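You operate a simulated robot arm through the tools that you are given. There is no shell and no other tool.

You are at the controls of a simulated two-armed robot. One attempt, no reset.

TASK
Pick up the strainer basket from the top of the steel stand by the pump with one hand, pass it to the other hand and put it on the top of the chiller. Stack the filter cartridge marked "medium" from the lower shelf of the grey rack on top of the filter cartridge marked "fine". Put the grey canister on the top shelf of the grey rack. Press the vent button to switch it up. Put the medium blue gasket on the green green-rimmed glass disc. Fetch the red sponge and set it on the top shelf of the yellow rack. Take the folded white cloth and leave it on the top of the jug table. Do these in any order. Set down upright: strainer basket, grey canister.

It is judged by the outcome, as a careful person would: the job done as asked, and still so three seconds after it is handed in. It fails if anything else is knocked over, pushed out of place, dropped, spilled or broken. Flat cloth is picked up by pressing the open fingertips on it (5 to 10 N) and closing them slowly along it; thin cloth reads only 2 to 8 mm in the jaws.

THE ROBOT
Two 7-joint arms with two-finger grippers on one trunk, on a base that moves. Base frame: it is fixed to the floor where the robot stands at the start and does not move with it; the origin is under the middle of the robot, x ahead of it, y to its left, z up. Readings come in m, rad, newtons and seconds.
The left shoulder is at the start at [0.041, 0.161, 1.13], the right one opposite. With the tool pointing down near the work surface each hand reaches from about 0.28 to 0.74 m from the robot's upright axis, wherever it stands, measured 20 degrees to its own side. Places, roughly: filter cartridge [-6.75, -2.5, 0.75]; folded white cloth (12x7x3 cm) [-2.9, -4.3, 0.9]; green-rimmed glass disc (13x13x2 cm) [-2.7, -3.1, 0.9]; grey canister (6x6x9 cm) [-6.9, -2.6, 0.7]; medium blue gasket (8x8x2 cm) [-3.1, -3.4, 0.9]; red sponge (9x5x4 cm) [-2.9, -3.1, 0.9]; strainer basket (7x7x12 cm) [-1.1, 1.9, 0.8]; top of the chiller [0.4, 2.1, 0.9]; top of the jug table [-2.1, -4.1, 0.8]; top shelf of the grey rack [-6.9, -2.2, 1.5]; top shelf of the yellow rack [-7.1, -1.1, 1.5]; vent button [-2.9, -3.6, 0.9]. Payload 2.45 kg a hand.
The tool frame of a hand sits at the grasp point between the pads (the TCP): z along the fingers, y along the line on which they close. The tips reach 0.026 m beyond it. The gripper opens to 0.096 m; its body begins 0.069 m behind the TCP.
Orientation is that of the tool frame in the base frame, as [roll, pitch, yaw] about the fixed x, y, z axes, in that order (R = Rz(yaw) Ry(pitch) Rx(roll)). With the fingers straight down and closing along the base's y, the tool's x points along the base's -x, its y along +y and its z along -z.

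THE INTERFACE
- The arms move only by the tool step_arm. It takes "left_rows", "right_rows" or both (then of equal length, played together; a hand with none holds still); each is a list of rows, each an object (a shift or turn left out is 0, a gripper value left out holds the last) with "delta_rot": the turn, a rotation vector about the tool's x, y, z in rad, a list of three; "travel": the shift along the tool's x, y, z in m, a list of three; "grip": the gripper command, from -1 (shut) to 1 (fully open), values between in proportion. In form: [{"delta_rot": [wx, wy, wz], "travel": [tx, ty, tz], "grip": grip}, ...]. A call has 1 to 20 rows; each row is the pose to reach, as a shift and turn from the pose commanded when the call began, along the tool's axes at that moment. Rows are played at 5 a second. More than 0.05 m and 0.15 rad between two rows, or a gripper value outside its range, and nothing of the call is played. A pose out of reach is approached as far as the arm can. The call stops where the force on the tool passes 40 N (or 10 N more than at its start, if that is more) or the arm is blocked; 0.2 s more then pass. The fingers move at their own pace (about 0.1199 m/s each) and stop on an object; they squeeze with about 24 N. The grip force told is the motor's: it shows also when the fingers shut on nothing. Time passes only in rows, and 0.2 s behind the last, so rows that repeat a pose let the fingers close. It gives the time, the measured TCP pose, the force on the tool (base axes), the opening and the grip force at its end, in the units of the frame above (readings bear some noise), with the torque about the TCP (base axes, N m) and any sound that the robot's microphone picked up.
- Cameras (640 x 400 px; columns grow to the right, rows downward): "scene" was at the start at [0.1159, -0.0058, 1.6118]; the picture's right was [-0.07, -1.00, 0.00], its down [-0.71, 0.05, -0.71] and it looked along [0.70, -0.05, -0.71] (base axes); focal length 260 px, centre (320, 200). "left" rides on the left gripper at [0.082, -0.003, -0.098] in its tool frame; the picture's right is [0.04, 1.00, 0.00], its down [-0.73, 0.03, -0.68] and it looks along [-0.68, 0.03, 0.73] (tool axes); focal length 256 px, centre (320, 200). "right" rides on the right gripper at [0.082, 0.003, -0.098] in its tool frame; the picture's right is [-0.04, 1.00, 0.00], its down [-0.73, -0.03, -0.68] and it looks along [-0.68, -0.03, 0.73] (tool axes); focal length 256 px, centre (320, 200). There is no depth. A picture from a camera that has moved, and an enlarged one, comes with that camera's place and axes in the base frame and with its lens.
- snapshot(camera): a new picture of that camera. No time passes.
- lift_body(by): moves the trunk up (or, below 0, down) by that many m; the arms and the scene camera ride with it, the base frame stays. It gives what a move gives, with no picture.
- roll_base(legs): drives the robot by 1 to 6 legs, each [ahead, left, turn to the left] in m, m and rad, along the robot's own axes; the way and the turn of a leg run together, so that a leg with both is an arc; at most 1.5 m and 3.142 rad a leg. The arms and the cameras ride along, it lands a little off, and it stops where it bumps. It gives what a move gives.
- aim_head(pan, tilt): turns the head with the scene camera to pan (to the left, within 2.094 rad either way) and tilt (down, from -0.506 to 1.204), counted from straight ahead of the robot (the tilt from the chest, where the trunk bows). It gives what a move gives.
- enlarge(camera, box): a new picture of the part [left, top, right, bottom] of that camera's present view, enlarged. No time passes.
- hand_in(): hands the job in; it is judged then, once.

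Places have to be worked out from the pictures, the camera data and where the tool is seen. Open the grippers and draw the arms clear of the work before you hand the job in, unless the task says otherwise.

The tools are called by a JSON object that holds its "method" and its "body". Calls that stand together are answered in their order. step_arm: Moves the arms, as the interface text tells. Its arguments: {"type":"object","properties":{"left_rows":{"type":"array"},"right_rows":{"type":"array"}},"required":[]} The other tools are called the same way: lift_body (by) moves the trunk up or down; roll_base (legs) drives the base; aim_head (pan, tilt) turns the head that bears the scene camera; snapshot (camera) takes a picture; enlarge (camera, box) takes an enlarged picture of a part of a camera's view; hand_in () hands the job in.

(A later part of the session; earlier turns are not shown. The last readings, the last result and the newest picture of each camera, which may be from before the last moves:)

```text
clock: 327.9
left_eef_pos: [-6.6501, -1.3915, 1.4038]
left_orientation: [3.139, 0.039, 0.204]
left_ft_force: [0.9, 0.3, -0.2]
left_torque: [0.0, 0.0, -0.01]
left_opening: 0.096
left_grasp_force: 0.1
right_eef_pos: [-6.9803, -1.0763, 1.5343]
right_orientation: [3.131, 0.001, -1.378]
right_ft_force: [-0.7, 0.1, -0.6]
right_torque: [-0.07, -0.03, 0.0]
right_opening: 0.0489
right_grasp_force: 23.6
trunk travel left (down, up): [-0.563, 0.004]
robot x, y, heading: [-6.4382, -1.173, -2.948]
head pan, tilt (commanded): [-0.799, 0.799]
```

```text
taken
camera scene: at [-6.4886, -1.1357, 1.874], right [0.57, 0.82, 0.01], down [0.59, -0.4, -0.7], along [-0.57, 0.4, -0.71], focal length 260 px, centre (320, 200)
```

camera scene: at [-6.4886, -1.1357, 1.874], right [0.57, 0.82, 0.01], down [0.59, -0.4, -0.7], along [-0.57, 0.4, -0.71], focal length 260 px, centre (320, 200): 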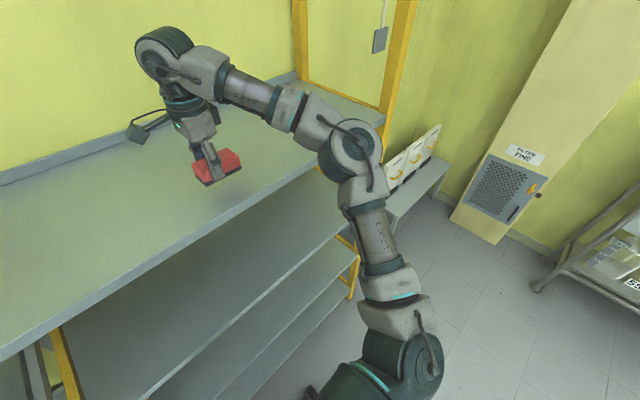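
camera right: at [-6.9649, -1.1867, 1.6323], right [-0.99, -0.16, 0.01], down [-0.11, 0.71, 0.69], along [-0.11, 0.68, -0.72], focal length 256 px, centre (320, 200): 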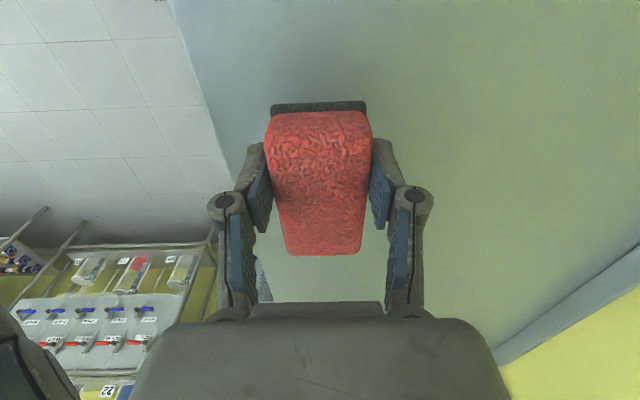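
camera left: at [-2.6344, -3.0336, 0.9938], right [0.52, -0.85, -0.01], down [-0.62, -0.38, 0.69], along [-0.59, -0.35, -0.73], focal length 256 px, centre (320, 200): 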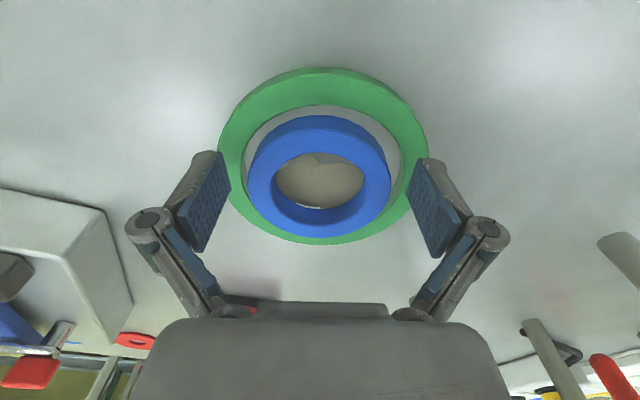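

The elbow cylinder meets the front edge of the shelf. I raise the hand a little, back the base off 4 cm so the elbow clears the edge, and lower again; the sponge will still be about 7 cm inside the shelf.

{"method": "step_arm", "body": {"right_rows": [{"travel": [0, 0, -0.02], "grip": -1}, {"travel": [0, 0, -0.04], "grip": -1}, {"travel": [0, 0, -0.04], "grip": -1}]}}

{"method": "roll_base", "body": {"legs": [[-0.04, 0, 0]]}}

{"method": "step_arm", "body": {"right_rows": [{"travel": [0, 0.005, 0.015], "grip": -1}, {"travel": [0, 0.01, 0.03], "grip": -1}, {"travel": [0, 0.01, 0.045], "grip": -1}, {"travel": [0, 0.01, 0.045], "grip": -1}]}}

{"method": "snapshot", "body": {"camera": "scene"}}

```text
clock: 328.9
left_eef_pos: [-6.6507, -1.3835, 1.405]
left_orientation: [3.13, 0.04, 0.209]
left_ft_force: [-0.5, 0.1, -1.2]
left_torque: [0.03, -0.03, 0.01]
left_opening: 0.0961
left_grasp_force: 0.0
right_eef_pos: [-6.9804, -1.0703, 1.5734]
right_orientation: [3.13, -0.009, -1.371]
right_ft_force: [-0.9, 1.4, -0.4]
right_torque: [-0.09, -0.04, -0.01]
right_opening: 0.049
right_grasp_force: 24.1
trunk travel left (down, up): [-0.563, 0.004]
robot x, y, heading: [-6.4346, -1.1739, -2.949]
head pan, tilt (commanded): [-0.799, 0.799]
stopped in row 3 (right hand): the arm was blocked; the commanded pose is now the measured one
```

```text
clock: 329.8
left_eef_pos: [-6.615, -1.4082, 1.3992]
left_orientation: [-3.131, 0.029, 0.214]
left_ft_force: [-0.3, -0.5, 0.2]
left_torque: [0.01, -0.05, 0.04]
left_opening: 0.0959
left_grasp_force: 0.1
right_eef_pos: [-6.9456, -1.0981, 1.5716]
right_orientation: [3.141, 0.014, -1.37]
right_ft_force: [0.2, -0.6, -2.2]
right_torque: [0.13, -0.03, 0.02]
right_opening: 0.0491
right_grasp_force: 24.3
trunk travel left (down, up): [-0.563, 0.004]
robot x, y, heading: [-6.3951, -1.1706, -2.949]
head pan, tilt (commanded): [-0.799, 0.799]
```

```text
clock: 331.0
left_eef_pos: [-6.6086, -1.319, 1.413]
left_orientation: [3.085, 0.051, 0.213]
left_ft_force: [0.3, -0.1, -0.3]
left_torque: [-0.05, 0.05, -0.04]
left_opening: 0.0957
left_grasp_force: 0.0
right_eef_pos: [-6.9499, -1.0012, 1.523]
right_orientation: [3.123, -0.05, -1.37]
right_ft_force: [-0.7, 2.3, 0.8]
right_torque: [-0.18, -0.03, -0.03]
right_opening: 0.049
right_grasp_force: 24.5
trunk travel left (down, up): [-0.563, 0.004]
robot x, y, heading: [-6.3936, -1.1669, -2.947]
head pan, tilt (commanded): [-0.799, 0.799]
stopped in row 4 (right hand): the arm was blocked; the commanded pose is now the measured one
```

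```text
taken
camera scene: at [-6.4485, -1.1033, 1.8731], right [0.57, 0.82, -0.01], down [0.59, -0.42, -0.69], along [-0.57, 0.39, -0.72], focal length 260 px, centre (320, 200)
```

scene: 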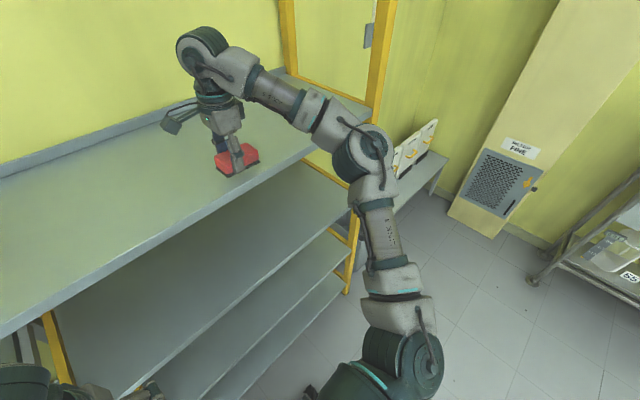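

The whole upper body has swayed about 9 cm to the right. I hold still for a moment and read whether it swings back.

{"method": "step_arm", "body": {"right_rows": [{"grip": -1}, {"grip": -1}]}}

{"method": "step_arm", "body": {"right_rows": [{"grip": -1}, {"grip": -1}, {"grip": -1}, {"grip": -1}, {"grip": -1}]}}

{"method": "step_arm", "body": {"right_rows": [{"grip": -1}, {"grip": -1}, {"grip": -1}, {"grip": -1}, {"grip": -1}, {"grip": -1}, {"grip": -1}, {"grip": -1}, {"grip": -1}, {"grip": -1}]}}

```text
clock: 331.8
left_eef_pos: [-6.5962, -1.3846, 1.4082]
left_orientation: [3.125, 0.047, 0.229]
left_ft_force: [0.2, -0.3, 0.6]
left_torque: [-0.04, -0.03, 0.01]
left_opening: 0.0961
left_grasp_force: 0.0
right_eef_pos: [-6.9334, -1.0747, 1.5357]
right_orientation: [3.12, -0.008, -1.36]
right_ft_force: [0.4, -0.7, -0.7]
right_torque: [0.0, 0.04, 0.02]
right_opening: 0.0491
right_grasp_force: 24.1
trunk travel left (down, up): [-0.563, 0.004]
robot x, y, heading: [-6.3934, -1.1828, -2.949]
head pan, tilt (commanded): [-0.799, 0.799]
stopped in row 2 (right hand): the arm was blocked; the commanded pose is now the measured one
```

```text
clock: 333.2
left_eef_pos: [-6.6088, -1.2989, 1.4158]
left_orientation: [3.07, 0.053, 0.214]
left_ft_force: [1.3, 0.4, -0.9]
left_torque: [-0.05, 0.04, -0.05]
left_opening: 0.0959
left_grasp_force: 0.1
right_eef_pos: [-6.9479, -0.979, 1.5219]
right_orientation: [3.121, -0.064, -1.37]
right_ft_force: [-0.1, 2.9, -1.2]
right_torque: [-0.19, -0.03, -0.01]
right_opening: 0.0492
right_grasp_force: 23.8
trunk travel left (down, up): [-0.563, 0.004]
robot x, y, heading: [-6.3966, -1.1738, -2.954]
head pan, tilt (commanded): [-0.799, 0.799]
stopped in row 5 (right hand): the arm was blocked; the commanded pose is now the measured one
```

```text
clock: 335.4
left_eef_pos: [-6.5996, -1.3314, 1.4122]
left_orientation: [3.087, 0.053, 0.22]
left_ft_force: [0.2, 0.8, -0.4]
left_torque: [-0.01, 0.04, 0.02]
left_opening: 0.0958
left_grasp_force: 0.0
right_eef_pos: [-6.9402, -1.0174, 1.5273]
right_orientation: [3.118, -0.041, -1.369]
right_ft_force: [0.2, 1.3, -0.8]
right_torque: [-0.06, -0.01, -0.01]
right_opening: 0.049
right_grasp_force: 23.5
trunk travel left (down, up): [-0.563, 0.004]
robot x, y, heading: [-6.3951, -1.1745, -2.953]
head pan, tilt (commanded): [-0.799, 0.799]
```

No contact is evident (the elbow computes to about z = 1.6, well before the shelf); it looks like a body sway at full trunk height. I wait longer to see if it dies out.

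{"method": "step_arm", "body": {"right_rows": [{"grip": -1}, {"grip": -1}, {"grip": -1}, {"grip": -1}, {"grip": -1}, {"grip": -1}, {"grip": -1}, {"grip": -1}, {"grip": -1}, {"grip": -1}, {"grip": -1}, {"grip": -1}, {"grip": -1}, {"grip": -1}, {"grip": -1}]}}

{"method": "step_arm", "body": {"right_rows": [{"grip": -1}]}}

{"method": "step_arm", "body": {"right_rows": [{"grip": -1}]}}

{"method": "step_arm", "body": {"right_rows": [{"grip": -1}]}}

```text
clock: 338.8
left_eef_pos: [-6.5735, -1.4466, 1.4028]
left_orientation: [-3.119, 0.059, 0.232]
left_ft_force: [-0.3, -0.9, -0.6]
left_torque: [0.12, 0.04, 0.0]
left_opening: 0.0959
left_grasp_force: 0.0
right_eef_pos: [-6.9073, -1.1422, 1.5485]
right_orientation: [3.113, 0.036, -1.356]
right_ft_force: [0.8, -3.3, 0.3]
right_torque: [0.24, 0.09, -0.02]
right_opening: 0.0492
right_grasp_force: 23.8
trunk travel left (down, up): [-0.563, 0.004]
robot x, y, heading: [-6.3931, -1.1916, -2.945]
head pan, tilt (commanded): [-0.799, 0.799]
stopped in row 15 (right hand): the arm was blocked; the commanded pose is now the measured one
```

```text
clock: 339.4
left_eef_pos: [-6.6029, -1.2906, 1.4177]
left_orientation: [3.06, 0.063, 0.215]
left_ft_force: [0.6, -0.3, 0.5]
left_torque: [0.04, 0.05, -0.01]
left_opening: 0.0958
left_grasp_force: 0.0
right_eef_pos: [-6.9436, -0.9725, 1.5267]
right_orientation: [3.114, -0.065, -1.368]
right_ft_force: [-0.3, 2.3, 0.0]
right_torque: [-0.13, -0.05, -0.03]
right_opening: 0.0493
right_grasp_force: 23.4
trunk travel left (down, up): [-0.563, 0.004]
robot x, y, heading: [-6.3976, -1.1624, -2.945]
head pan, tilt (commanded): [-0.799, 0.799]
stopped in row 1 (right hand): the arm was blocked; the commanded pose is now the measured one
```

```text
clock: 340.0
left_eef_pos: [-6.5821, -1.3977, 1.4097]
left_orientation: [3.128, 0.062, 0.232]
left_ft_force: [-0.4, -0.3, -0.6]
left_torque: [0.0, -0.05, 0.01]
left_opening: 0.0961
left_grasp_force: 0.2
right_eef_pos: [-6.9197, -1.0884, 1.5442]
right_orientation: [3.111, 0.004, -1.359]
right_ft_force: [-0.4, 0.2, -0.5]
right_torque: [0.0, 0.0, -0.02]
right_opening: 0.049
right_grasp_force: 23.7
trunk travel left (down, up): [-0.563, 0.004]
robot x, y, heading: [-6.401, -1.1835, -2.948]
head pan, tilt (commanded): [-0.799, 0.799]
stopped in row 1 (right hand): the arm was blocked; the commanded pose is now the measured one
```

```text
clock: 340.6
left_eef_pos: [-6.5818, -1.361, 1.4139]
left_orientation: [3.105, 0.07, 0.22]
left_ft_force: [0.0, 0.0, -1.0]
left_torque: [0.02, -0.02, 0.0]
left_opening: 0.0961
left_grasp_force: 0.0
right_eef_pos: [-6.9203, -1.0502, 1.5427]
right_orientation: [3.106, -0.016, -1.364]
right_ft_force: [0.4, 0.8, -0.3]
right_torque: [0.06, 0.02, -0.01]
right_opening: 0.0492
right_grasp_force: 23.7
trunk travel left (down, up): [-0.563, 0.004]
robot x, y, heading: [-6.396, -1.1782, -2.948]
head pan, tilt (commanded): [-0.799, 0.799]
stopped in row 1 (right hand): the arm was blocked; the commanded pose is now the measured one
```

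The sway keeps going at this height, so I withdraw: back the base off from the rack and lower the trunk to regain stability.

{"method": "roll_base", "body": {"legs": [[-0.35, 0, 0]]}}

{"method": "lift_body", "body": {"by": -0.2}}

{"method": "step_arm", "body": {"right_rows": [{"grip": -1}, {"grip": -1}, {"grip": -1}, {"grip": -1}, {"grip": -1}]}}

{"method": "step_arm", "body": {"right_rows": [{"grip": -1}, {"grip": -1}, {"grip": -1}, {"grip": -1}, {"grip": -1}]}}

```text
clock: 342.8
left_eef_pos: [-6.2292, -1.3608, 1.4055]
left_orientation: [-3.131, 0.064, 0.226]
left_ft_force: [0.5, -0.8, -0.4]
left_torque: [0.11, -0.03, 0.02]
left_opening: 0.0958
left_grasp_force: 0.1
right_eef_pos: [-6.5667, -1.0542, 1.5493]
right_orientation: [3.109, 0.026, -1.365]
right_ft_force: [-0.2, -1.6, -0.7]
right_torque: [0.2, 0.07, 0.03]
right_opening: 0.0494
right_grasp_force: 24.3
trunk travel left (down, up): [-0.563, 0.004]
robot x, y, heading: [-6.0503, -1.1213, -2.952]
head pan, tilt (commanded): [-0.799, 0.799]
```

```text
clock: 345.0
left_eef_pos: [-6.2328, -1.3053, 1.2156]
left_orientation: [3.108, 0.073, 0.226]
left_ft_force: [-0.1, 0.2, 0.1]
left_torque: [0.01, 0.05, 0.0]
left_opening: 0.0958
left_grasp_force: 0.1
right_eef_pos: [-6.5685, -0.9925, 1.3454]
right_orientation: [3.102, -0.013, -1.366]
right_ft_force: [0.2, 0.2, 0.7]
right_torque: [0.01, -0.02, -0.02]
right_opening: 0.0491
right_grasp_force: 23.6
trunk travel left (down, up): [-0.363, 0.204]
robot x, y, heading: [-6.0553, -1.1192, -2.947]
head pan, tilt (commanded): [-0.799, 0.799]
```

```text
clock: 346.4
left_eef_pos: [-6.232, -1.2927, 1.2159]
left_orientation: [3.11, 0.075, 0.222]
left_ft_force: [-0.4, -0.2, -1.0]
left_torque: [0.03, 0.03, 0.03]
left_opening: 0.0956
left_grasp_force: 0.1
right_eef_pos: [-6.5695, -0.9836, 1.3471]
right_orientation: [3.101, -0.014, -1.367]
right_ft_force: [-0.1, 0.2, 0.0]
right_torque: [0.03, 0.04, 0.0]
right_opening: 0.0491
right_grasp_force: 23.8
trunk travel left (down, up): [-0.363, 0.204]
robot x, y, heading: [-6.0528, -1.1055, -2.95]
head pan, tilt (commanded): [-0.799, 0.799]
stopped in row 5 (right hand): the arm was blocked; the commanded pose is now the measured one
```

```text
clock: 347.8
left_eef_pos: [-6.2314, -1.2858, 1.2184]
left_orientation: [3.098, 0.078, 0.224]
left_ft_force: [-0.4, 0.8, 1.1]
left_torque: [-0.05, -0.03, 0.01]
left_opening: 0.096
left_grasp_force: 0.1
right_eef_pos: [-6.5685, -0.9708, 1.3462]
right_orientation: [3.099, -0.028, -1.363]
right_ft_force: [0.0, 0.3, 0.6]
right_torque: [-0.1, -0.02, 0.0]
right_opening: 0.049
right_grasp_force: 24.4
trunk travel left (down, up): [-0.363, 0.204]
robot x, y, heading: [-6.0574, -1.1179, -2.949]
head pan, tilt (commanded): [-0.799, 0.799]
stopped in row 5 (right hand): the arm was blocked; the commanded pose is now the measured one
```

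The body still leans a little and the right arm reports blocked. I bring the right hand down and closer to a relaxed posture and see whether the lean disappears.

{"method": "step_arm", "body": {"right_rows": [{"travel": [0, -0.02, 0.04], "grip": -1}, {"travel": [0, -0.04, 0.08], "grip": -1}, {"travel": [0, -0.06, 0.12], "grip": -1}, {"travel": [0, -0.08, 0.16], "grip": -1}, {"travel": [0, -0.1, 0.2], "grip": -1}]}}

{"method": "step_arm", "body": {"right_rows": [{"grip": -1}, {"grip": -1}, {"grip": -1}, {"grip": -1}, {"grip": -1}, {"grip": -1}, {"grip": -1}, {"grip": -1}]}}

{"method": "aim_head", "body": {"pan": 0.0, "tilt": 0.5}}

{"method": "snapshot", "body": {"camera": "scene"}}

```text
clock: 349.2
left_eef_pos: [-6.2202, -1.3289, 1.2126]
left_orientation: [3.136, 0.075, 0.228]
left_ft_force: [0.2, 0.2, -0.4]
left_torque: [0.07, -0.05, 0.01]
left_opening: 0.0959
left_grasp_force: 0.0
right_eef_pos: [-6.467, -1.0, 1.1517]
right_orientation: [3.093, 0.011, -1.362]
right_ft_force: [-0.3, -1.0, 0.4]
right_torque: [0.16, 0.01, 0.0]
right_opening: 0.0491
right_grasp_force: 24.1
trunk travel left (down, up): [-0.363, 0.204]
robot x, y, heading: [-6.0564, -1.1171, -2.953]
head pan, tilt (commanded): [-0.799, 0.799]
stopped in row 5 (right hand): the arm was blocked; the commanded pose is now the measured one
```

```text
clock: 351.2
left_eef_pos: [-6.2088, -1.3711, 1.208]
left_orientation: [-3.115, 0.078, 0.235]
left_ft_force: [0.3, -1.4, 0.7]
left_torque: [0.12, -0.03, 0.01]
left_opening: 0.0963
left_grasp_force: 0.0
right_eef_pos: [-6.4556, -1.0411, 1.1591]
right_orientation: [3.09, 0.041, -1.355]
right_ft_force: [0.8, -2.1, -0.8]
right_torque: [0.18, 0.06, 0.0]
right_opening: 0.0493
right_grasp_force: 24.6
trunk travel left (down, up): [-0.363, 0.204]
robot x, y, heading: [-6.0563, -1.1275, -2.95]
head pan, tilt (commanded): [-0.799, 0.799]
stopped in row 8 (right hand): the arm was blocked; the commanded pose is now the measured one
```

```text
clock: 352.3
left_eef_pos: [-6.2182, -1.3174, 1.2152]
left_orientation: [3.124, 0.081, 0.228]
left_ft_force: [-1.0, -0.2, -0.3]
left_torque: [0.0, 0.0, -0.01]
left_opening: 0.096
left_grasp_force: 0.1
right_eef_pos: [-6.4655, -0.9888, 1.151]
right_orientation: [3.091, 0.002, -1.365]
right_ft_force: [0.0, 0.1, -0.7]
right_torque: [0.0, -0.02, -0.01]
right_opening: 0.0493
right_grasp_force: 23.8
trunk travel left (down, up): [-0.363, 0.204]
robot x, y, heading: [-6.0532, -1.1144, -2.952]
head pan, tilt (commanded): [0.0, 0.499]
```

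```text
taken
camera scene: at [-6.1489, -1.151, 1.6996], right [-0.19, 0.98, 0.01], down [0.47, 0.1, -0.88], along [-0.86, -0.16, -0.48], focal length 260 px, centre (320, 200)
```

scene: 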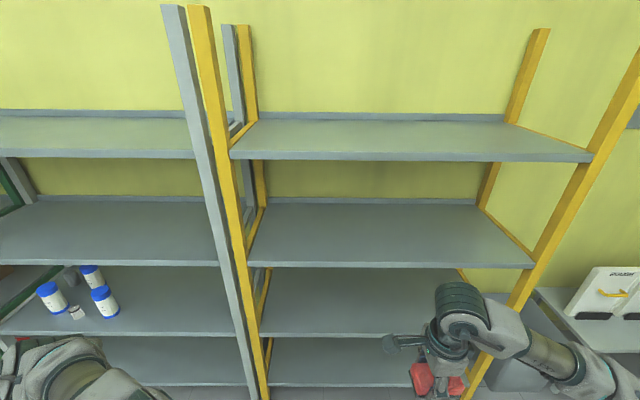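

The sway is smaller but persists. I wait a while longer with everything still.

{"method": "step_arm", "body": {"left_rows": [{"grip": 1}, {"grip": 1}, {"grip": 1}, {"grip": 1}, {"grip": 1}, {"grip": 1}, {"grip": 1}, {"grip": 1}, {"grip": 1}, {"grip": 1}, {"grip": 1}, {"grip": 1}, {"grip": 1}, {"grip": 1}, {"grip": 1}]}}

{"method": "step_arm", "body": {"left_rows": [{"grip": 1}]}}

{"method": "step_arm", "body": {"left_rows": [{"grip": 1}]}}

{"method": "step_arm", "body": {"left_rows": [{"grip": 1}]}}

{"method": "step_arm", "body": {"left_rows": [{"grip": 1}]}}

```text
clock: 355.5
left_eef_pos: [-6.2128, -1.34, 1.2121]
left_orientation: [3.136, 0.082, 0.222]
left_ft_force: [-0.1, 0.3, -0.2]
left_torque: [-0.05, 0.01, -0.02]
left_opening: 0.0959
left_grasp_force: 0.2
right_eef_pos: [-6.4614, -1.0102, 1.1554]
right_orientation: [3.088, 0.02, -1.363]
right_ft_force: [0.0, -0.6, -0.4]
right_torque: [-0.03, 0.03, -0.01]
right_opening: 0.0489
right_grasp_force: 24.2
trunk travel left (down, up): [-0.363, 0.204]
robot x, y, heading: [-6.0544, -1.1205, -2.948]
head pan, tilt (commanded): [0.0, 0.499]
```

```text
clock: 355.9
left_eef_pos: [-6.2156, -1.3377, 1.2117]
left_orientation: [3.137, 0.08, 0.234]
left_ft_force: [0.6, 0.6, 0.0]
left_torque: [-0.01, 0.01, 0.03]
left_opening: 0.0958
left_grasp_force: 0.0
right_eef_pos: [-6.462, -1.0075, 1.1545]
right_orientation: [3.091, 0.017, -1.36]
right_ft_force: [0.3, 0.7, -0.2]
right_torque: [-0.01, 0.01, -0.01]
right_opening: 0.0494
right_grasp_force: 24.2
trunk travel left (down, up): [-0.363, 0.204]
robot x, y, heading: [-6.0539, -1.1226, -2.954]
head pan, tilt (commanded): [0.0, 0.499]
```

```text
clock: 356.5
left_eef_pos: [-6.1989, -1.3792, 1.205]
left_orientation: [-3.108, 0.083, 0.232]
left_ft_force: [0.1, 0.7, -0.8]
left_torque: [0.07, -0.01, -0.01]
left_opening: 0.0959
left_grasp_force: 0.1
right_eef_pos: [-6.4473, -1.0507, 1.1624]
right_orientation: [3.087, 0.062, -1.359]
right_ft_force: [0.9, -2.3, -2.0]
right_torque: [0.14, 0.05, 0.02]
right_opening: 0.049
right_grasp_force: 24.2
trunk travel left (down, up): [-0.363, 0.204]
robot x, y, heading: [-6.0517, -1.1138, -2.949]
head pan, tilt (commanded): [0.0, 0.499]
stopped in row 1 (left hand): the arm was blocked; the commanded pose is now the measured one
```

```text
clock: 357.1
left_eef_pos: [-6.2192, -1.2627, 1.2226]
left_orientation: [3.086, 0.093, 0.215]
left_ft_force: [-0.9, 1.0, 0.1]
left_torque: [-0.09, -0.02, -0.05]
left_opening: 0.0961
left_grasp_force: 0.1
right_eef_pos: [-6.4682, -0.934, 1.1459]
right_orientation: [3.087, -0.024, -1.37]
right_ft_force: [0.2, 2.3, -1.0]
right_torque: [-0.26, -0.02, 0.04]
right_opening: 0.049
right_grasp_force: 23.9
trunk travel left (down, up): [-0.363, 0.204]
robot x, y, heading: [-6.0555, -1.0968, -2.941]
head pan, tilt (commanded): [0.0, 0.499]
stopped in row 1 (left hand): the arm was blocked; the commanded pose is now the measured one
```

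```text
clock: 357.7
left_eef_pos: [-6.2032, -1.3381, 1.2133]
left_orientation: [3.138, 0.089, 0.234]
left_ft_force: [-0.5, 0.7, -0.5]
left_torque: [-0.06, -0.04, 0.05]
left_opening: 0.096
left_grasp_force: 0.1
right_eef_pos: [-6.4517, -1.009, 1.1575]
right_orientation: [3.085, 0.028, -1.358]
right_ft_force: [-0.1, 0.5, -0.7]
right_torque: [-0.02, 0.05, -0.01]
right_opening: 0.049
right_grasp_force: 24.2
trunk travel left (down, up): [-0.363, 0.204]
robot x, y, heading: [-6.0514, -1.1139, -2.942]
head pan, tilt (commanded): [0.0, 0.499]
stopped in row 1 (left hand): the arm was blocked; the commanded pose is now the measured one
```

The sway seems to die during long still calls and to be re-excited by short ones. I do one long still call with both hands.

{"method": "step_arm", "body": {"left_rows": [{"grip": 1}, {"grip": 1}, {"grip": 1}, {"grip": 1}, {"grip": 1}, {"grip": 1}, {"grip": 1}, {"grip": 1}, {"grip": 1}, {"grip": 1}, {"grip": 1}, {"grip": 1}, {"grip": 1}, {"grip": 1}, {"grip": 1}, {"grip": 1}, {"grip": 1}, {"grip": 1}, {"grip": 1}, {"grip": 1}], "right_rows": [{"grip": -1}, {"grip": -1}, {"grip": -1}, {"grip": -1}, {"grip": -1}, {"grip": -1}, {"grip": -1}, {"grip": -1}, {"grip": -1}, {"grip": -1}, {"grip": -1}, {"grip": -1}, {"grip": -1}, {"grip": -1}, {"grip": -1}, {"grip": -1}, {"grip": -1}, {"grip": -1}, {"grip": -1}, {"grip": -1}]}}

{"method": "step_arm", "body": {"left_rows": [{"grip": 1}, {"grip": 1}, {"grip": 1}, {"grip": 1}, {"grip": 1}, {"grip": 1}, {"grip": 1}, {"grip": 1}, {"grip": 1}, {"grip": 1}, {"grip": 1}, {"grip": 1}, {"grip": 1}, {"grip": 1}, {"grip": 1}, {"grip": 1}, {"grip": 1}, {"grip": 1}, {"grip": 1}, {"grip": 1}], "right_rows": [{"grip": -1}, {"grip": -1}, {"grip": -1}, {"grip": -1}, {"grip": -1}, {"grip": -1}, {"grip": -1}, {"grip": -1}, {"grip": -1}, {"grip": -1}, {"grip": -1}, {"grip": -1}, {"grip": -1}, {"grip": -1}, {"grip": -1}, {"grip": -1}, {"grip": -1}, {"grip": -1}, {"grip": -1}, {"grip": -1}]}}

```text
clock: 361.9
left_eef_pos: [-6.2005, -1.3469, 1.212]
left_orientation: [3.141, 0.092, 0.235]
left_ft_force: [0.1, -0.5, -0.1]
left_torque: [-0.03, -0.03, 0.03]
left_opening: 0.0957
left_grasp_force: 0.1
right_eef_pos: [-6.4496, -1.0186, 1.1585]
right_orientation: [3.081, 0.033, -1.356]
right_ft_force: [-0.1, -1.7, 0.4]
right_torque: [0.07, 0.02, 0.02]
right_opening: 0.0491
right_grasp_force: 23.9
trunk travel left (down, up): [-0.363, 0.204]
robot x, y, heading: [-6.055, -1.1194, -2.948]
head pan, tilt (commanded): [0.0, 0.499]
```

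```text
clock: 366.3
left_eef_pos: [-6.2158, -1.2646, 1.2226]
left_orientation: [3.086, 0.096, 0.219]
left_ft_force: [0.5, -0.3, 0.3]
left_torque: [0.03, 0.01, 0.01]
left_opening: 0.0959
left_grasp_force: 0.0
right_eef_pos: [-6.4636, -0.9382, 1.1496]
right_orientation: [3.082, -0.02, -1.369]
right_ft_force: [0.0, 1.5, -0.9]
right_torque: [-0.07, 0.0, -0.02]
right_opening: 0.0492
right_grasp_force: 24.3
trunk travel left (down, up): [-0.363, 0.204]
robot x, y, heading: [-6.058, -1.0992, -2.949]
head pan, tilt (commanded): [0.0, 0.499]
stopped in row 20 (left hand): the arm was blocked; the commanded pose is now the measured one
```

The oscillation keeps feeding itself. I lower the trunk considerably, to drop the centre of mass, and check again.

{"method": "lift_body", "body": {"by": -0.2}}

{"method": "lift_body", "body": {"by": -0.05}}

{"method": "aim_head", "body": {"pan": 0.3, "tilt": 0.5}}

{"method": "aim_head", "body": {"pan": 0.0, "tilt": 0.5}}

{"method": "step_arm", "body": {"right_rows": [{"grip": -1}, {"grip": -1}, {"grip": -1}, {"grip": -1}, {"grip": -1}]}}

```text
clock: 368.5
left_eef_pos: [-6.2019, -1.3319, 1.0142]
left_orientation: [3.138, 0.096, 0.234]
left_ft_force: [-0.5, -0.5, -0.5]
left_torque: [-0.02, -0.05, -0.02]
left_opening: 0.0966
left_grasp_force: 0.2
right_eef_pos: [-6.4504, -1.0023, 0.9614]
right_orientation: [3.081, 0.03, -1.361]
right_ft_force: [0.2, -0.8, -0.8]
right_torque: [0.13, 0.01, 0.02]
right_opening: 0.0492
right_grasp_force: 24.0
trunk travel left (down, up): [-0.163, 0.404]
robot x, y, heading: [-6.0526, -1.1107, -2.949]
head pan, tilt (commanded): [0.0, 0.499]
```

```text
clock: 369.1
left_eef_pos: [-6.2102, -1.3247, 0.9817]
left_orientation: [-3.132, 0.074, 0.241]
left_ft_force: [-17.8, 0.3, 17.4]
left_torque: [-0.87, -0.94, -0.87]
left_opening: 0.0921
left_grasp_force: 0.1
right_eef_pos: [-6.4532, -0.9963, 0.9277]
right_orientation: [3.092, 0.037, -1.363]
right_ft_force: [1.2, -2.1, -1.0]
right_torque: [0.12, 0.02, 0.0]
right_opening: 0.0492
right_grasp_force: 24.2
trunk travel left (down, up): [-0.133, 0.434]
robot x, y, heading: [-6.0547, -1.1047, -2.943]
head pan, tilt (commanded): [0.0, 0.499]
stopped: the force on the tool passed its limit at 94 N (the readings are from after the stop); the commanded pose is now the measured one
```

```text
clock: 369.9
left_eef_pos: [-6.209, -1.3202, 0.9829]
left_orientation: [-3.126, 0.076, 0.245]
left_ft_force: [-21.9, 27.7, -0.9]
left_torque: [-0.39, -0.33, -0.29]
left_opening: 0.0762
left_grasp_force: 0.1
right_eef_pos: [-6.4517, -0.9929, 0.9276]
right_orientation: [3.09, 0.033, -1.365]
right_ft_force: [0.1, -1.5, -1.0]
right_torque: [0.07, -0.01, 0.0]
right_opening: 0.0489
right_grasp_force: 23.9
trunk travel left (down, up): [-0.133, 0.434]
robot x, y, heading: [-6.0543, -1.1016, -2.945]
head pan, tilt (commanded): [0.3, 0.499]
```

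```text
clock: 370.7
left_eef_pos: [-6.2102, -1.3158, 0.9844]
left_orientation: [-3.13, 0.077, 0.245]
left_ft_force: [-22.3, 29.0, -1.7]
left_torque: [-0.32, -0.31, -0.33]
left_opening: 0.0752
left_grasp_force: 0.0
right_eef_pos: [-6.4524, -0.9883, 0.9275]
right_orientation: [3.091, 0.03, -1.366]
right_ft_force: [0.3, -0.9, -1.4]
right_torque: [0.09, 0.0, 0.03]
right_opening: 0.0491
right_grasp_force: 23.9
trunk travel left (down, up): [-0.133, 0.434]
robot x, y, heading: [-6.0571, -1.0967, -2.946]
head pan, tilt (commanded): [0.0, 0.499]
```

```text
clock: 371.1
left_eef_pos: [-6.2096, -1.301, 0.9907]
left_orientation: [3.105, 0.093, 0.237]
left_ft_force: [-19.1, -65.3, 29.0]
left_torque: [2.96, -0.38, 0.54]
left_opening: 0.0642
left_grasp_force: 0.0
right_eef_pos: [-6.4513, -0.9676, 0.9247]
right_orientation: [3.083, 0.005, -1.366]
right_ft_force: [0.7, 0.9, -1.9]
right_torque: [-0.1, -0.03, -0.02]
right_opening: 0.049
right_grasp_force: 24.1
trunk travel left (down, up): [-0.133, 0.434]
robot x, y, heading: [-6.0537, -1.1035, -2.948]
head pan, tilt (commanded): [0.0, 0.499]
stopped in row 1 (left hand): the force on the tool passed its limit at 73 N (the readings are from after the stop); the commanded pose is now the measured one
```

The left hand, folded in too close at only 0.19 m ahead, is now touching my own body; that self-contact probably caused the swaying too. I raise the trunk slightly, then move the left hand forward and outward.

{"method": "lift_body", "body": {"by": 0.08}}

{"method": "step_arm", "body": {"left_rows": [{"travel": [-0.02, 0, -0.02], "grip": 1}, {"travel": [-0.05, 0, -0.04], "grip": 1}, {"travel": [-0.09, 0, -0.05], "grip": 1}, {"travel": [-0.13, 0, -0.05], "grip": 1}, {"travel": [-0.17, 0.01, -0.05], "grip": 1}, {"travel": [-0.2, 0.03, -0.05], "grip": 1}, {"travel": [-0.2, 0.05, -0.05], "grip": 1}]}}

{"method": "snapshot", "body": {"camera": "left"}}

{"method": "snapshot", "body": {"camera": "scene"}}

```text
clock: 372.2
left_eef_pos: [-6.2086, -1.3059, 1.0675]
left_orientation: [3.117, 0.078, 0.235]
left_ft_force: [0.1, -0.4, 1.1]
left_torque: [-0.01, 0.01, 0.0]
left_opening: 0.0962
left_grasp_force: 0.1
right_eef_pos: [-6.4526, -0.9741, 1.004]
right_orientation: [3.089, 0.011, -1.366]
right_ft_force: [0.5, -0.6, -0.4]
right_torque: [-0.02, 0.0, -0.02]
right_opening: 0.0494
right_grasp_force: 24.0
trunk travel left (down, up): [-0.213, 0.354]
robot x, y, heading: [-6.0548, -1.101, -2.947]
head pan, tilt (commanded): [0.0, 0.499]
```

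```text
clock: 373.8
left_eef_pos: [-6.3883, -1.386, 1.138]
left_orientation: [3.109, 0.084, 0.232]
left_ft_force: [-0.3, 1.0, 0.6]
left_torque: [-0.06, 0.0, 0.02]
left_opening: 0.0959
left_grasp_force: 0.1
right_eef_pos: [-6.4535, -0.9628, 1.0039]
right_orientation: [3.085, 0.0, -1.367]
right_ft_force: [0.1, 0.6, -0.3]
right_torque: [-0.09, -0.03, 0.04]
right_opening: 0.0491
right_grasp_force: 24.3
trunk travel left (down, up): [-0.213, 0.354]
robot x, y, heading: [-6.0583, -1.0973, -2.95]
head pan, tilt (commanded): [0.0, 0.499]
```

```text
taken
camera left: at [-6.302, -1.3582, 1.2291], right [0.27, -0.96, 0.03], down [-0.65, -0.16, 0.74], along [-0.71, -0.22, -0.67], focal length 256 px, centre (320, 200)
```

left: 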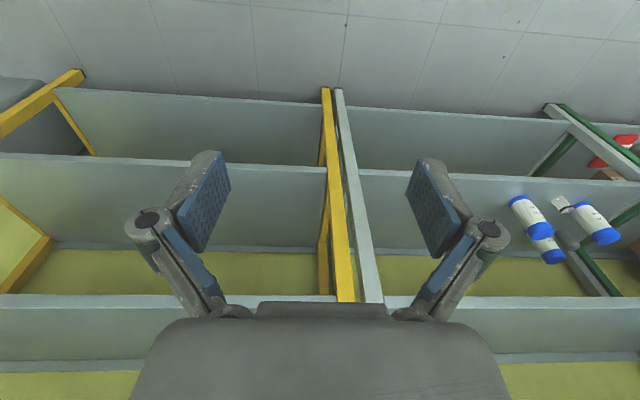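

```text
taken
camera scene: at [-6.2425, -1.1158, 1.5461], right [-0.19, 0.98, -0.01], down [0.47, 0.08, -0.88], along [-0.86, -0.18, -0.48], focal length 260 px, centre (320, 200)
```

scene: 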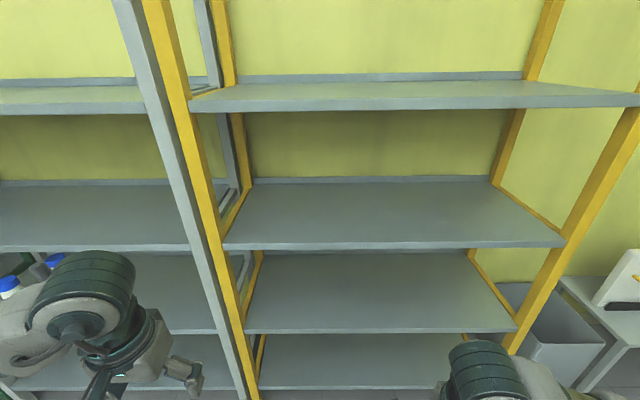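

I check for sway now with two still readings.

{"method": "step_arm", "body": {"right_rows": [{"grip": -1}, {"grip": -1}, {"grip": -1}, {"grip": -1}, {"grip": -1}, {"grip": -1}, {"grip": -1}, {"grip": -1}, {"grip": -1}, {"grip": -1}]}}

{"method": "step_arm", "body": {"right_rows": [{"grip": -1}, {"grip": -1}]}}

{"method": "step_arm", "body": {"right_rows": [{"grip": -1}, {"grip": -1}]}}

{"method": "step_arm", "body": {"right_rows": [{"grip": -1}, {"grip": -1}, {"grip": -1}]}}

```text
clock: 376.0
left_eef_pos: [-6.3832, -1.4091, 1.1337]
left_orientation: [3.125, 0.083, 0.238]
left_ft_force: [0.1, -0.1, -0.6]
left_torque: [0.03, 0.0, -0.01]
left_opening: 0.096
left_grasp_force: 0.1
right_eef_pos: [-6.4497, -0.9841, 1.0081]
right_orientation: [3.085, 0.02, -1.363]
right_ft_force: [0.0, 0.1, 0.8]
right_torque: [-0.02, 0.03, -0.02]
right_opening: 0.0493
right_grasp_force: 23.9
trunk travel left (down, up): [-0.213, 0.354]
robot x, y, heading: [-6.0578, -1.1067, -2.942]
head pan, tilt (commanded): [0.0, 0.499]
```

```text
clock: 376.6
left_eef_pos: [-6.3833, -1.4091, 1.1345]
left_orientation: [3.127, 0.082, 0.241]
left_ft_force: [0.0, -0.9, 0.2]
left_torque: [0.03, 0.05, 0.0]
left_opening: 0.0959
left_grasp_force: 0.0
right_eef_pos: [-6.4504, -0.984, 1.0075]
right_orientation: [3.086, 0.019, -1.362]
right_ft_force: [0.6, -0.7, 0.1]
right_torque: [0.03, -0.01, 0.04]
right_opening: 0.0492
right_grasp_force: 23.9
trunk travel left (down, up): [-0.213, 0.354]
robot x, y, heading: [-6.0544, -1.1076, -2.943]
head pan, tilt (commanded): [0.0, 0.499]
```

```text
clock: 377.2
left_eef_pos: [-6.3866, -1.3908, 1.1369]
left_orientation: [3.113, 0.083, 0.237]
left_ft_force: [-0.4, 1.1, -0.2]
left_torque: [-0.07, -0.01, -0.03]
left_opening: 0.096
left_grasp_force: 0.1
right_eef_pos: [-6.4519, -0.9687, 1.0045]
right_orientation: [3.087, 0.006, -1.366]
right_ft_force: [0.1, 0.8, -0.3]
right_torque: [-0.02, -0.03, 0.02]
right_opening: 0.0494
right_grasp_force: 23.9
trunk travel left (down, up): [-0.213, 0.354]
robot x, y, heading: [-6.0549, -1.1003, -2.945]
head pan, tilt (commanded): [0.0, 0.499]
```

```text
clock: 378.0
left_eef_pos: [-6.3862, -1.394, 1.1363]
left_orientation: [3.114, 0.081, 0.237]
left_ft_force: [0.0, 0.3, 0.3]
left_torque: [-0.03, 0.02, 0.0]
left_opening: 0.0962
left_grasp_force: 0.0
right_eef_pos: [-6.4529, -0.97, 1.0053]
right_orientation: [3.086, 0.006, -1.365]
right_ft_force: [-0.1, 0.1, -0.7]
right_torque: [-0.02, 0.01, -0.03]
right_opening: 0.049
right_grasp_force: 24.1
trunk travel left (down, up): [-0.213, 0.354]
robot x, y, heading: [-6.0565, -1.1038, -2.948]
head pan, tilt (commanded): [0.0, 0.499]
```

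There are still small jumps of about 2 cm, and the base itself shifts. I look down around the base for something touching it.

{"method": "aim_head", "body": {"pan": -1.2, "tilt": 1.0}}

{"method": "snapshot", "body": {"camera": "scene"}}

{"method": "aim_head", "body": {"pan": 1.2, "tilt": 1.0}}

{"method": "snapshot", "body": {"camera": "scene"}}

{"method": "aim_head", "body": {"pan": 0.0, "tilt": 1.2}}

{"method": "snapshot", "body": {"camera": "scene"}}

```text
clock: 379.4
left_eef_pos: [-6.3848, -1.4069, 1.1344]
left_orientation: [3.125, 0.082, 0.238]
left_ft_force: [0.3, 0.0, -0.2]
left_torque: [0.0, 0.0, 0.0]
left_opening: 0.0964
left_grasp_force: 0.1
right_eef_pos: [-6.4505, -0.9828, 1.006]
right_orientation: [3.086, 0.018, -1.365]
right_ft_force: [0.6, -0.7, -1.0]
right_torque: [0.0, -0.02, 0.0]
right_opening: 0.0492
right_grasp_force: 24.1
trunk travel left (down, up): [-0.213, 0.354]
robot x, y, heading: [-6.0552, -1.1023, -2.944]
head pan, tilt (commanded): [-1.201, 1.0]
```

```text
taken
camera scene: at [-6.1855, -1.07, 1.5055], right [0.84, 0.54, 0.01], down [0.45, -0.71, -0.54], along [-0.29, 0.46, -0.84], focal length 260 px, centre (320, 200)
```

scene: 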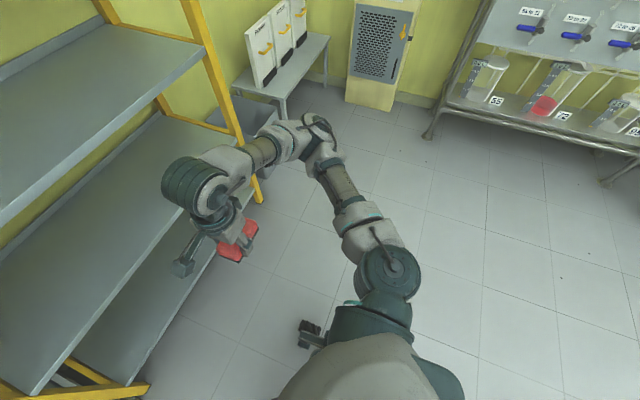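

```text
clock: 381.6
left_eef_pos: [-6.3853, -1.4014, 1.1361]
left_orientation: [3.12, 0.084, 0.237]
left_ft_force: [0.1, -0.3, 1.1]
left_torque: [-0.06, -0.01, -0.01]
left_opening: 0.0961
left_grasp_force: 0.0
right_eef_pos: [-6.452, -0.9767, 1.0059]
right_orientation: [3.085, 0.015, -1.366]
right_ft_force: [-0.9, -0.8, -0.4]
right_torque: [0.02, 0.01, 0.0]
right_opening: 0.0492
right_grasp_force: 23.9
trunk travel left (down, up): [-0.213, 0.354]
robot x, y, heading: [-6.0482, -1.1009, -2.945]
head pan, tilt (commanded): [1.201, 1.0]
```

```text
taken
camera scene: at [-6.1614, -1.1908, 1.5052], right [-0.98, 0.17, 0.0], down [0.15, 0.83, -0.54], along [-0.09, -0.53, -0.84], focal length 260 px, centre (320, 200)
```

scene: 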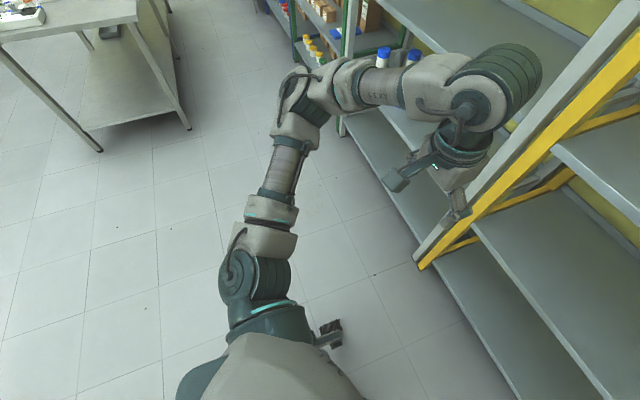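

```text
clock: 383.0
left_eef_pos: [-6.3855, -1.402, 1.1357]
left_orientation: [3.121, 0.083, 0.236]
left_ft_force: [1.1, 0.3, -0.2]
left_torque: [0.02, -0.03, -0.01]
left_opening: 0.0962
left_grasp_force: 0.0
right_eef_pos: [-6.4511, -0.9777, 1.0061]
right_orientation: [3.085, 0.015, -1.366]
right_ft_force: [-0.9, 0.1, 0.1]
right_torque: [-0.01, 0.01, -0.01]
right_opening: 0.0491
right_grasp_force: 24.6
trunk travel left (down, up): [-0.213, 0.354]
robot x, y, heading: [-6.0562, -1.1025, -2.952]
head pan, tilt (commanded): [0.0, 1.201]
```

```text
taken
camera scene: at [-6.2042, -1.1331, 1.4925], right [-0.2, 0.98, 0.0], down [0.92, 0.18, -0.36], along [-0.35, -0.07, -0.93], focal length 260 px, centre (320, 200)
```

scene: 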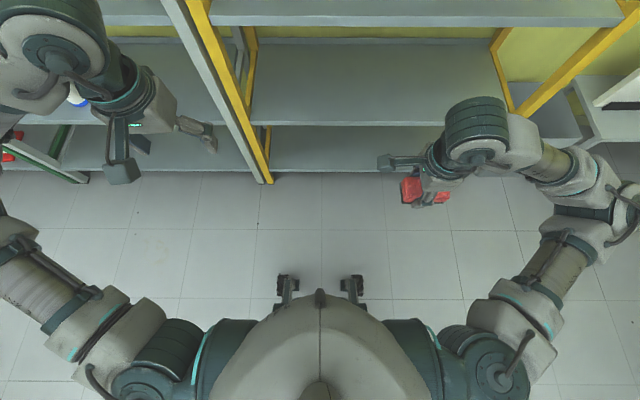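

I can see the base now: four small casters only about 0.2 m from the axis, so the robot can rock when an arm is stretched high to the side. I straighten both hands, keep the right hand nearer the centre line, and raise the trunk less than before, moving gently.

{"method": "step_arm", "body": {"right_rows": [{"delta_rot": [0.02, 0, 0], "travel": [0.01, 0, 0], "grip": -1}, {"delta_rot": [0.04, 0, 0], "travel": [0.025, 0.005, 0], "grip": -1}, {"delta_rot": [0.0566, 0, 0], "travel": [0.045, 0.01, 0], "grip": -1}, {"delta_rot": [0.0566, 0, 0], "travel": [0.06, 0.015, 0], "grip": -1}, {"delta_rot": [0.0566, 0, 0], "travel": [0.075, 0.02, 0], "grip": -1}, {"delta_rot": [0.0566, 0, 0], "travel": [0.09, 0.025, 0], "grip": -1}, {"delta_rot": [0.0566, 0, 0], "travel": [0.1, 0.03, 0], "grip": -1}, {"delta_rot": [0.0566, 0, 0], "travel": [0.1, 0.03, 0], "grip": -1}], "left_rows": [{"delta_rot": [0, 0.02, 0], "grip": 1}, {"delta_rot": [0, 0.04, 0], "grip": 1}, {"delta_rot": [0, 0.06, 0], "grip": 1}, {"delta_rot": [0, 0.083, 0], "grip": 1}, {"delta_rot": [0, 0.083, 0], "grip": 1}, {"delta_rot": [0, 0.083, 0], "grip": 1}, {"delta_rot": [0, 0.083, 0], "grip": 1}, {"delta_rot": [0, 0.083, 0], "grip": 1}]}}

{"method": "lift_body", "body": {"by": 0.26}}

{"method": "step_arm", "body": {"right_rows": [{"travel": [0, 0.003, -0.02], "grip": -1}, {"travel": [0, 0.006, -0.045], "grip": -1}, {"travel": [0, 0.009, -0.07], "grip": -1}, {"travel": [0, 0.012, -0.095], "grip": -1}, {"travel": [0, 0.015, -0.12], "grip": -1}, {"travel": [0, 0.018, -0.145], "grip": -1}, {"travel": [0, 0.021, -0.17], "grip": -1}, {"travel": [0, 0.024, -0.195], "grip": -1}, {"travel": [0, 0.027, -0.22], "grip": -1}, {"travel": [0, 0.03, -0.245], "grip": -1}, {"travel": [0, 0.03, -0.27], "grip": -1}, {"travel": [0, 0.03, -0.285], "grip": -1}, {"travel": [0, 0.03, -0.29], "grip": -1}, {"travel": [0, 0.03, -0.29], "grip": -1}, {"travel": [0, 0.03, -0.29], "grip": -1}, {"travel": [0, 0.03, -0.29], "grip": -1}]}}

{"method": "step_arm", "body": {"right_rows": [{"grip": -1}, {"grip": -1}, {"grip": -1}, {"grip": -1}, {"grip": -1}, {"grip": -1}, {"grip": -1}, {"grip": -1}, {"grip": -1}, {"grip": -1}]}}

```text
clock: 384.8
left_eef_pos: [-6.3859, -1.4015, 1.1354]
left_orientation: [3.12, 0.0, 0.239]
left_ft_force: [0.4, 0.5, -0.1]
left_torque: [0.01, -0.03, -0.03]
left_opening: 0.096
left_grasp_force: 0.1
right_eef_pos: [-6.4606, -1.0819, 1.0065]
right_orientation: [3.142, 0.015, -1.365]
right_ft_force: [-0.8, 0.2, -0.5]
right_torque: [-0.01, 0.01, 0.02]
right_opening: 0.0492
right_grasp_force: 24.3
trunk travel left (down, up): [-0.213, 0.354]
robot x, y, heading: [-6.0555, -1.1054, -2.944]
head pan, tilt (commanded): [0.0, 1.201]
```

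```text
clock: 387.5
left_eef_pos: [-6.3864, -1.4037, 1.3957]
left_orientation: [3.121, -0.003, 0.24]
left_ft_force: [-0.5, 0.3, -0.5]
left_torque: [0.0, 0.02, 0.0]
left_opening: 0.0963
left_grasp_force: 0.0
right_eef_pos: [-6.4601, -1.082, 1.2667]
right_orientation: [-3.141, 0.013, -1.364]
right_ft_force: [-0.5, -0.2, -2.2]
right_torque: [0.01, -0.01, 0.02]
right_opening: 0.049
right_grasp_force: 23.3
trunk travel left (down, up): [-0.473, 0.094]
robot x, y, heading: [-6.0558, -1.1031, -2.947]
head pan, tilt (commanded): [0.0, 1.201]
```

```text
clock: 390.9
left_eef_pos: [-6.385, -1.4031, 1.3951]
left_orientation: [3.119, -0.001, 0.237]
left_ft_force: [-0.2, -0.5, 0.1]
left_torque: [-0.01, -0.01, 0.02]
left_opening: 0.0957
left_grasp_force: 0.1
right_eef_pos: [-6.4886, -1.0944, 1.5565]
right_orientation: [-3.141, 0.014, -1.364]
right_ft_force: [0.6, -0.4, -0.5]
right_torque: [-0.02, -0.05, -0.03]
right_opening: 0.0489
right_grasp_force: 24.4
trunk travel left (down, up): [-0.473, 0.094]
robot x, y, heading: [-6.0553, -1.1051, -2.946]
head pan, tilt (commanded): [0.0, 1.201]
```

```text
clock: 393.1
left_eef_pos: [-6.385, -1.4034, 1.3965]
left_orientation: [3.122, -0.001, 0.239]
left_ft_force: [0.3, -0.3, -0.1]
left_torque: [0.02, 0.02, 0.03]
left_opening: 0.0959
left_grasp_force: 0.0
right_eef_pos: [-6.4883, -1.0952, 1.5559]
right_orientation: [3.141, 0.014, -1.365]
right_ft_force: [1.0, 1.4, -0.5]
right_torque: [-0.02, 0.03, -0.01]
right_opening: 0.0492
right_grasp_force: 24.4
trunk travel left (down, up): [-0.473, 0.094]
robot x, y, heading: [-6.0557, -1.1023, -2.942]
head pan, tilt (commanded): [0.0, 1.201]
```

It is steady now at z = 1.556. Before driving in I move the left hand out to the left side, so that it will not meet the shelves or posts.

{"method": "step_arm", "body": {"left_rows": [{"travel": [0.0, 0.03, 0], "grip": 1}, {"travel": [0.0, 0.06, 0], "grip": 1}, {"travel": [0.02, 0.09, 0], "grip": 1}, {"travel": [0.04, 0.12, 0], "grip": 1}, {"travel": [0.06, 0.15, 0], "grip": 1}, {"travel": [0.09, 0.18, 0], "grip": 1}, {"travel": [0.12, 0.2, 0], "grip": 1}, {"travel": [0.14, 0.21, 0], "grip": 1}, {"travel": [0.16, 0.21, 0], "grip": 1}, {"travel": [0.16, 0.21, 0], "grip": 1}]}}

{"method": "aim_head", "body": {"pan": 0.0, "tilt": 0.7}}

{"method": "snapshot", "body": {"camera": "scene"}}

```text
clock: 395.3
left_eef_pos: [-6.2532, -1.5186, 1.3697]
left_orientation: [3.119, -0.001, 0.238]
left_ft_force: [-0.6, 0.4, -0.7]
left_torque: [0.03, -0.04, 0.01]
left_opening: 0.096
left_grasp_force: 0.1
left hand out of reach, approached as far as the arm can: row 6, 7, 8, 9, 10
right_eef_pos: [-6.4898, -1.093, 1.557]
right_orientation: [-3.139, 0.015, -1.363]
right_ft_force: [0.2, 0.3, -0.5]
right_torque: [-0.03, -0.01, -0.01]
right_opening: 0.0491
right_grasp_force: 23.9
trunk travel left (down, up): [-0.473, 0.094]
robot x, y, heading: [-6.0537, -1.1037, -2.941]
head pan, tilt (commanded): [0.0, 1.201]
```

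```text
clock: 396.2
left_eef_pos: [-6.2529, -1.5205, 1.3703]
left_orientation: [3.12, -0.001, 0.239]
left_ft_force: [-0.1, 0.1, -0.3]
left_torque: [0.0, 0.03, -0.01]
left_opening: 0.096
left_grasp_force: 0.0
right_eef_pos: [-6.4888, -1.0948, 1.5568]
right_orientation: [3.141, 0.014, -1.365]
right_ft_force: [-0.3, -0.4, -1.6]
right_torque: [-0.02, 0.0, -0.03]
right_opening: 0.0491
right_grasp_force: 23.5
trunk travel left (down, up): [-0.473, 0.094]
robot x, y, heading: [-6.0563, -1.1041, -2.95]
head pan, tilt (commanded): [0.0, 0.7]
```

```text
taken
camera scene: at [-6.1258, -1.1215, 1.7918], right [-0.19, 0.98, 0.0], down [0.63, 0.13, -0.76], along [-0.75, -0.15, -0.65], focal length 260 px, centre (320, 200)
```

scene: 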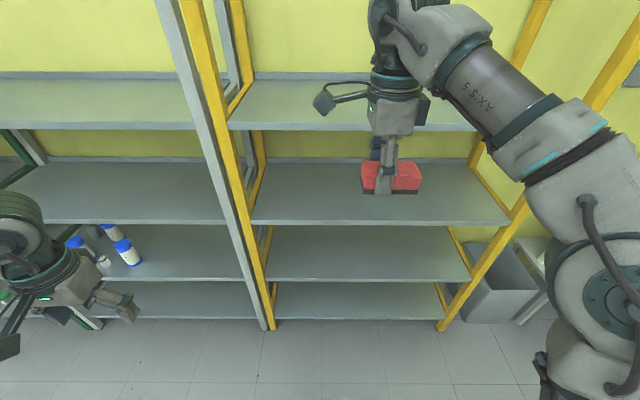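

The posture is steady. I drive forward 0.43 m, keeping the left hand short of the posts.

{"method": "roll_base", "body": {"legs": [[0.43, 0, 0]]}}

{"method": "step_arm", "body": {"right_rows": [{"grip": -1}, {"grip": -1}, {"grip": -1}, {"grip": -1}, {"grip": -1}, {"grip": -1}, {"grip": -1}, {"grip": -1}, {"grip": -1}, {"grip": -1}]}}

{"method": "snapshot", "body": {"camera": "scene"}}

{"method": "snapshot", "body": {"camera": "right"}}

```text
clock: 398.9
left_eef_pos: [-6.6741, -1.6026, 1.3708]
left_orientation: [3.123, 0.002, 0.239]
left_ft_force: [0.6, -0.1, -0.1]
left_torque: [0.03, -0.05, 0.03]
left_opening: 0.096
left_grasp_force: 0.1
right_eef_pos: [-6.9089, -1.1775, 1.5578]
right_orientation: [3.139, 0.014, -1.365]
right_ft_force: [-0.4, 0.0, 0.2]
right_torque: [0.02, 0.03, 0.03]
right_opening: 0.0488
right_grasp_force: 23.7
trunk travel left (down, up): [-0.473, 0.094]
robot x, y, heading: [-6.4781, -1.1859, -2.945]
head pan, tilt (commanded): [0.0, 0.7]
```

```text
clock: 401.1
left_eef_pos: [-6.6745, -1.6028, 1.372]
left_orientation: [3.12, -0.001, 0.24]
left_ft_force: [-0.6, -0.9, 0.4]
left_torque: [-0.02, -0.03, 0.0]
left_opening: 0.0959
left_grasp_force: 0.3
right_eef_pos: [-6.9106, -1.1765, 1.5589]
right_orientation: [-3.141, 0.011, -1.363]
right_ft_force: [-0.6, -0.6, -1.4]
right_torque: [-0.01, 0.01, 0.01]
right_opening: 0.0492
right_grasp_force: 24.4
trunk travel left (down, up): [-0.473, 0.094]
robot x, y, heading: [-6.4769, -1.1867, -2.946]
head pan, tilt (commanded): [0.0, 0.7]
```

```text
taken
camera scene: at [-6.5494, -1.2057, 1.7918], right [-0.2, 0.98, 0.0], down [0.63, 0.13, -0.76], along [-0.75, -0.15, -0.65], focal length 260 px, centre (320, 200)
```

scene: 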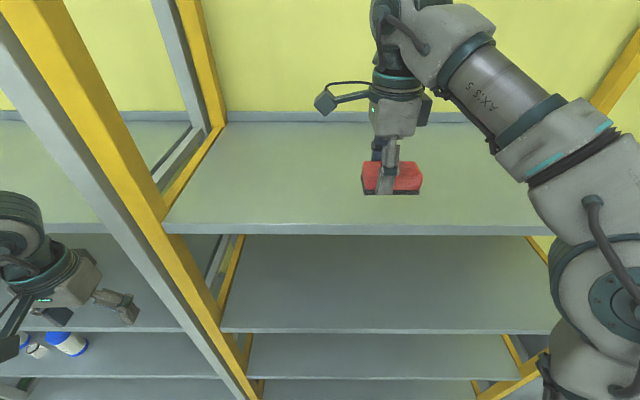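

```text
taken
camera right: at [-6.8974, -1.2579, 1.6548], right [-0.99, -0.17, 0.0], down [-0.12, 0.72, 0.69], along [-0.12, 0.68, -0.73], focal length 256 px, centre (320, 200)
```

right: 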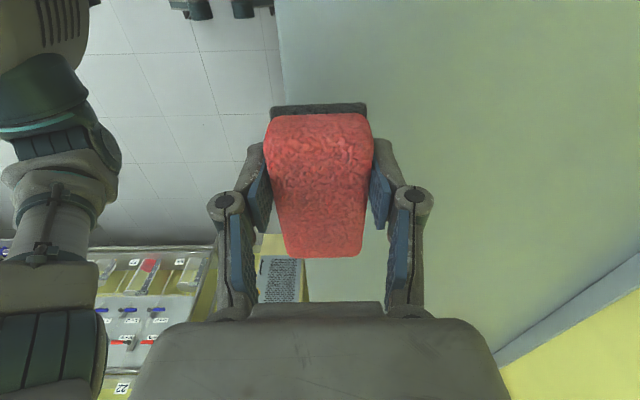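

Steady again, with the sponge about 6 cm inside the edge. I move it 6 cm further in while lowering slowly to just above the shelf.

{"method": "step_arm", "body": {"right_rows": [{"travel": [0, 0.01, 0.005], "grip": -1}, {"travel": [0, 0.02, 0.01], "grip": -1}, {"travel": [0, 0.03, 0.015], "grip": -1}, {"travel": [0, 0.04, 0.02], "grip": -1}, {"travel": [0, 0.05, 0.027], "grip": -1}, {"travel": [0, 0.06, 0.034], "grip": -1}, {"travel": [0, 0.06, 0.036], "grip": -1}, {"travel": [0, 0.06, 0.036], "grip": -1}, {"travel": [0, 0.06, 0.036], "grip": -1}]}}

{"method": "snapshot", "body": {"camera": "scene"}}

```text
clock: 403.1
left_eef_pos: [-6.6748, -1.601, 1.3716]
left_orientation: [3.12, 0.0, 0.239]
left_ft_force: [0.5, 0.3, -0.2]
left_torque: [0.03, 0.01, -0.03]
left_opening: 0.0958
left_grasp_force: 0.0
right_eef_pos: [-6.9715, -1.1891, 1.5221]
right_orientation: [-3.141, 0.014, -1.364]
right_ft_force: [0.4, 0.0, -0.4]
right_torque: [-0.02, -0.01, 0.01]
right_opening: 0.0491
right_grasp_force: 23.9
trunk travel left (down, up): [-0.473, 0.094]
robot x, y, heading: [-6.4819, -1.1875, -2.945]
head pan, tilt (commanded): [0.0, 0.7]
```

```text
taken
camera scene: at [-6.5501, -1.206, 1.7918], right [-0.2, 0.98, 0.0], down [0.63, 0.13, -0.76], along [-0.75, -0.15, -0.65], focal length 260 px, centre (320, 200)
```

scene: 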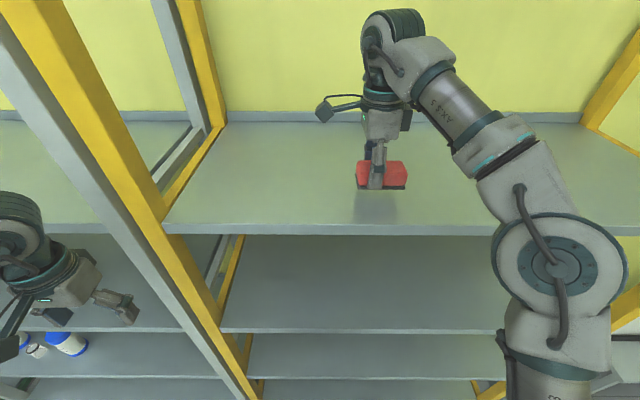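

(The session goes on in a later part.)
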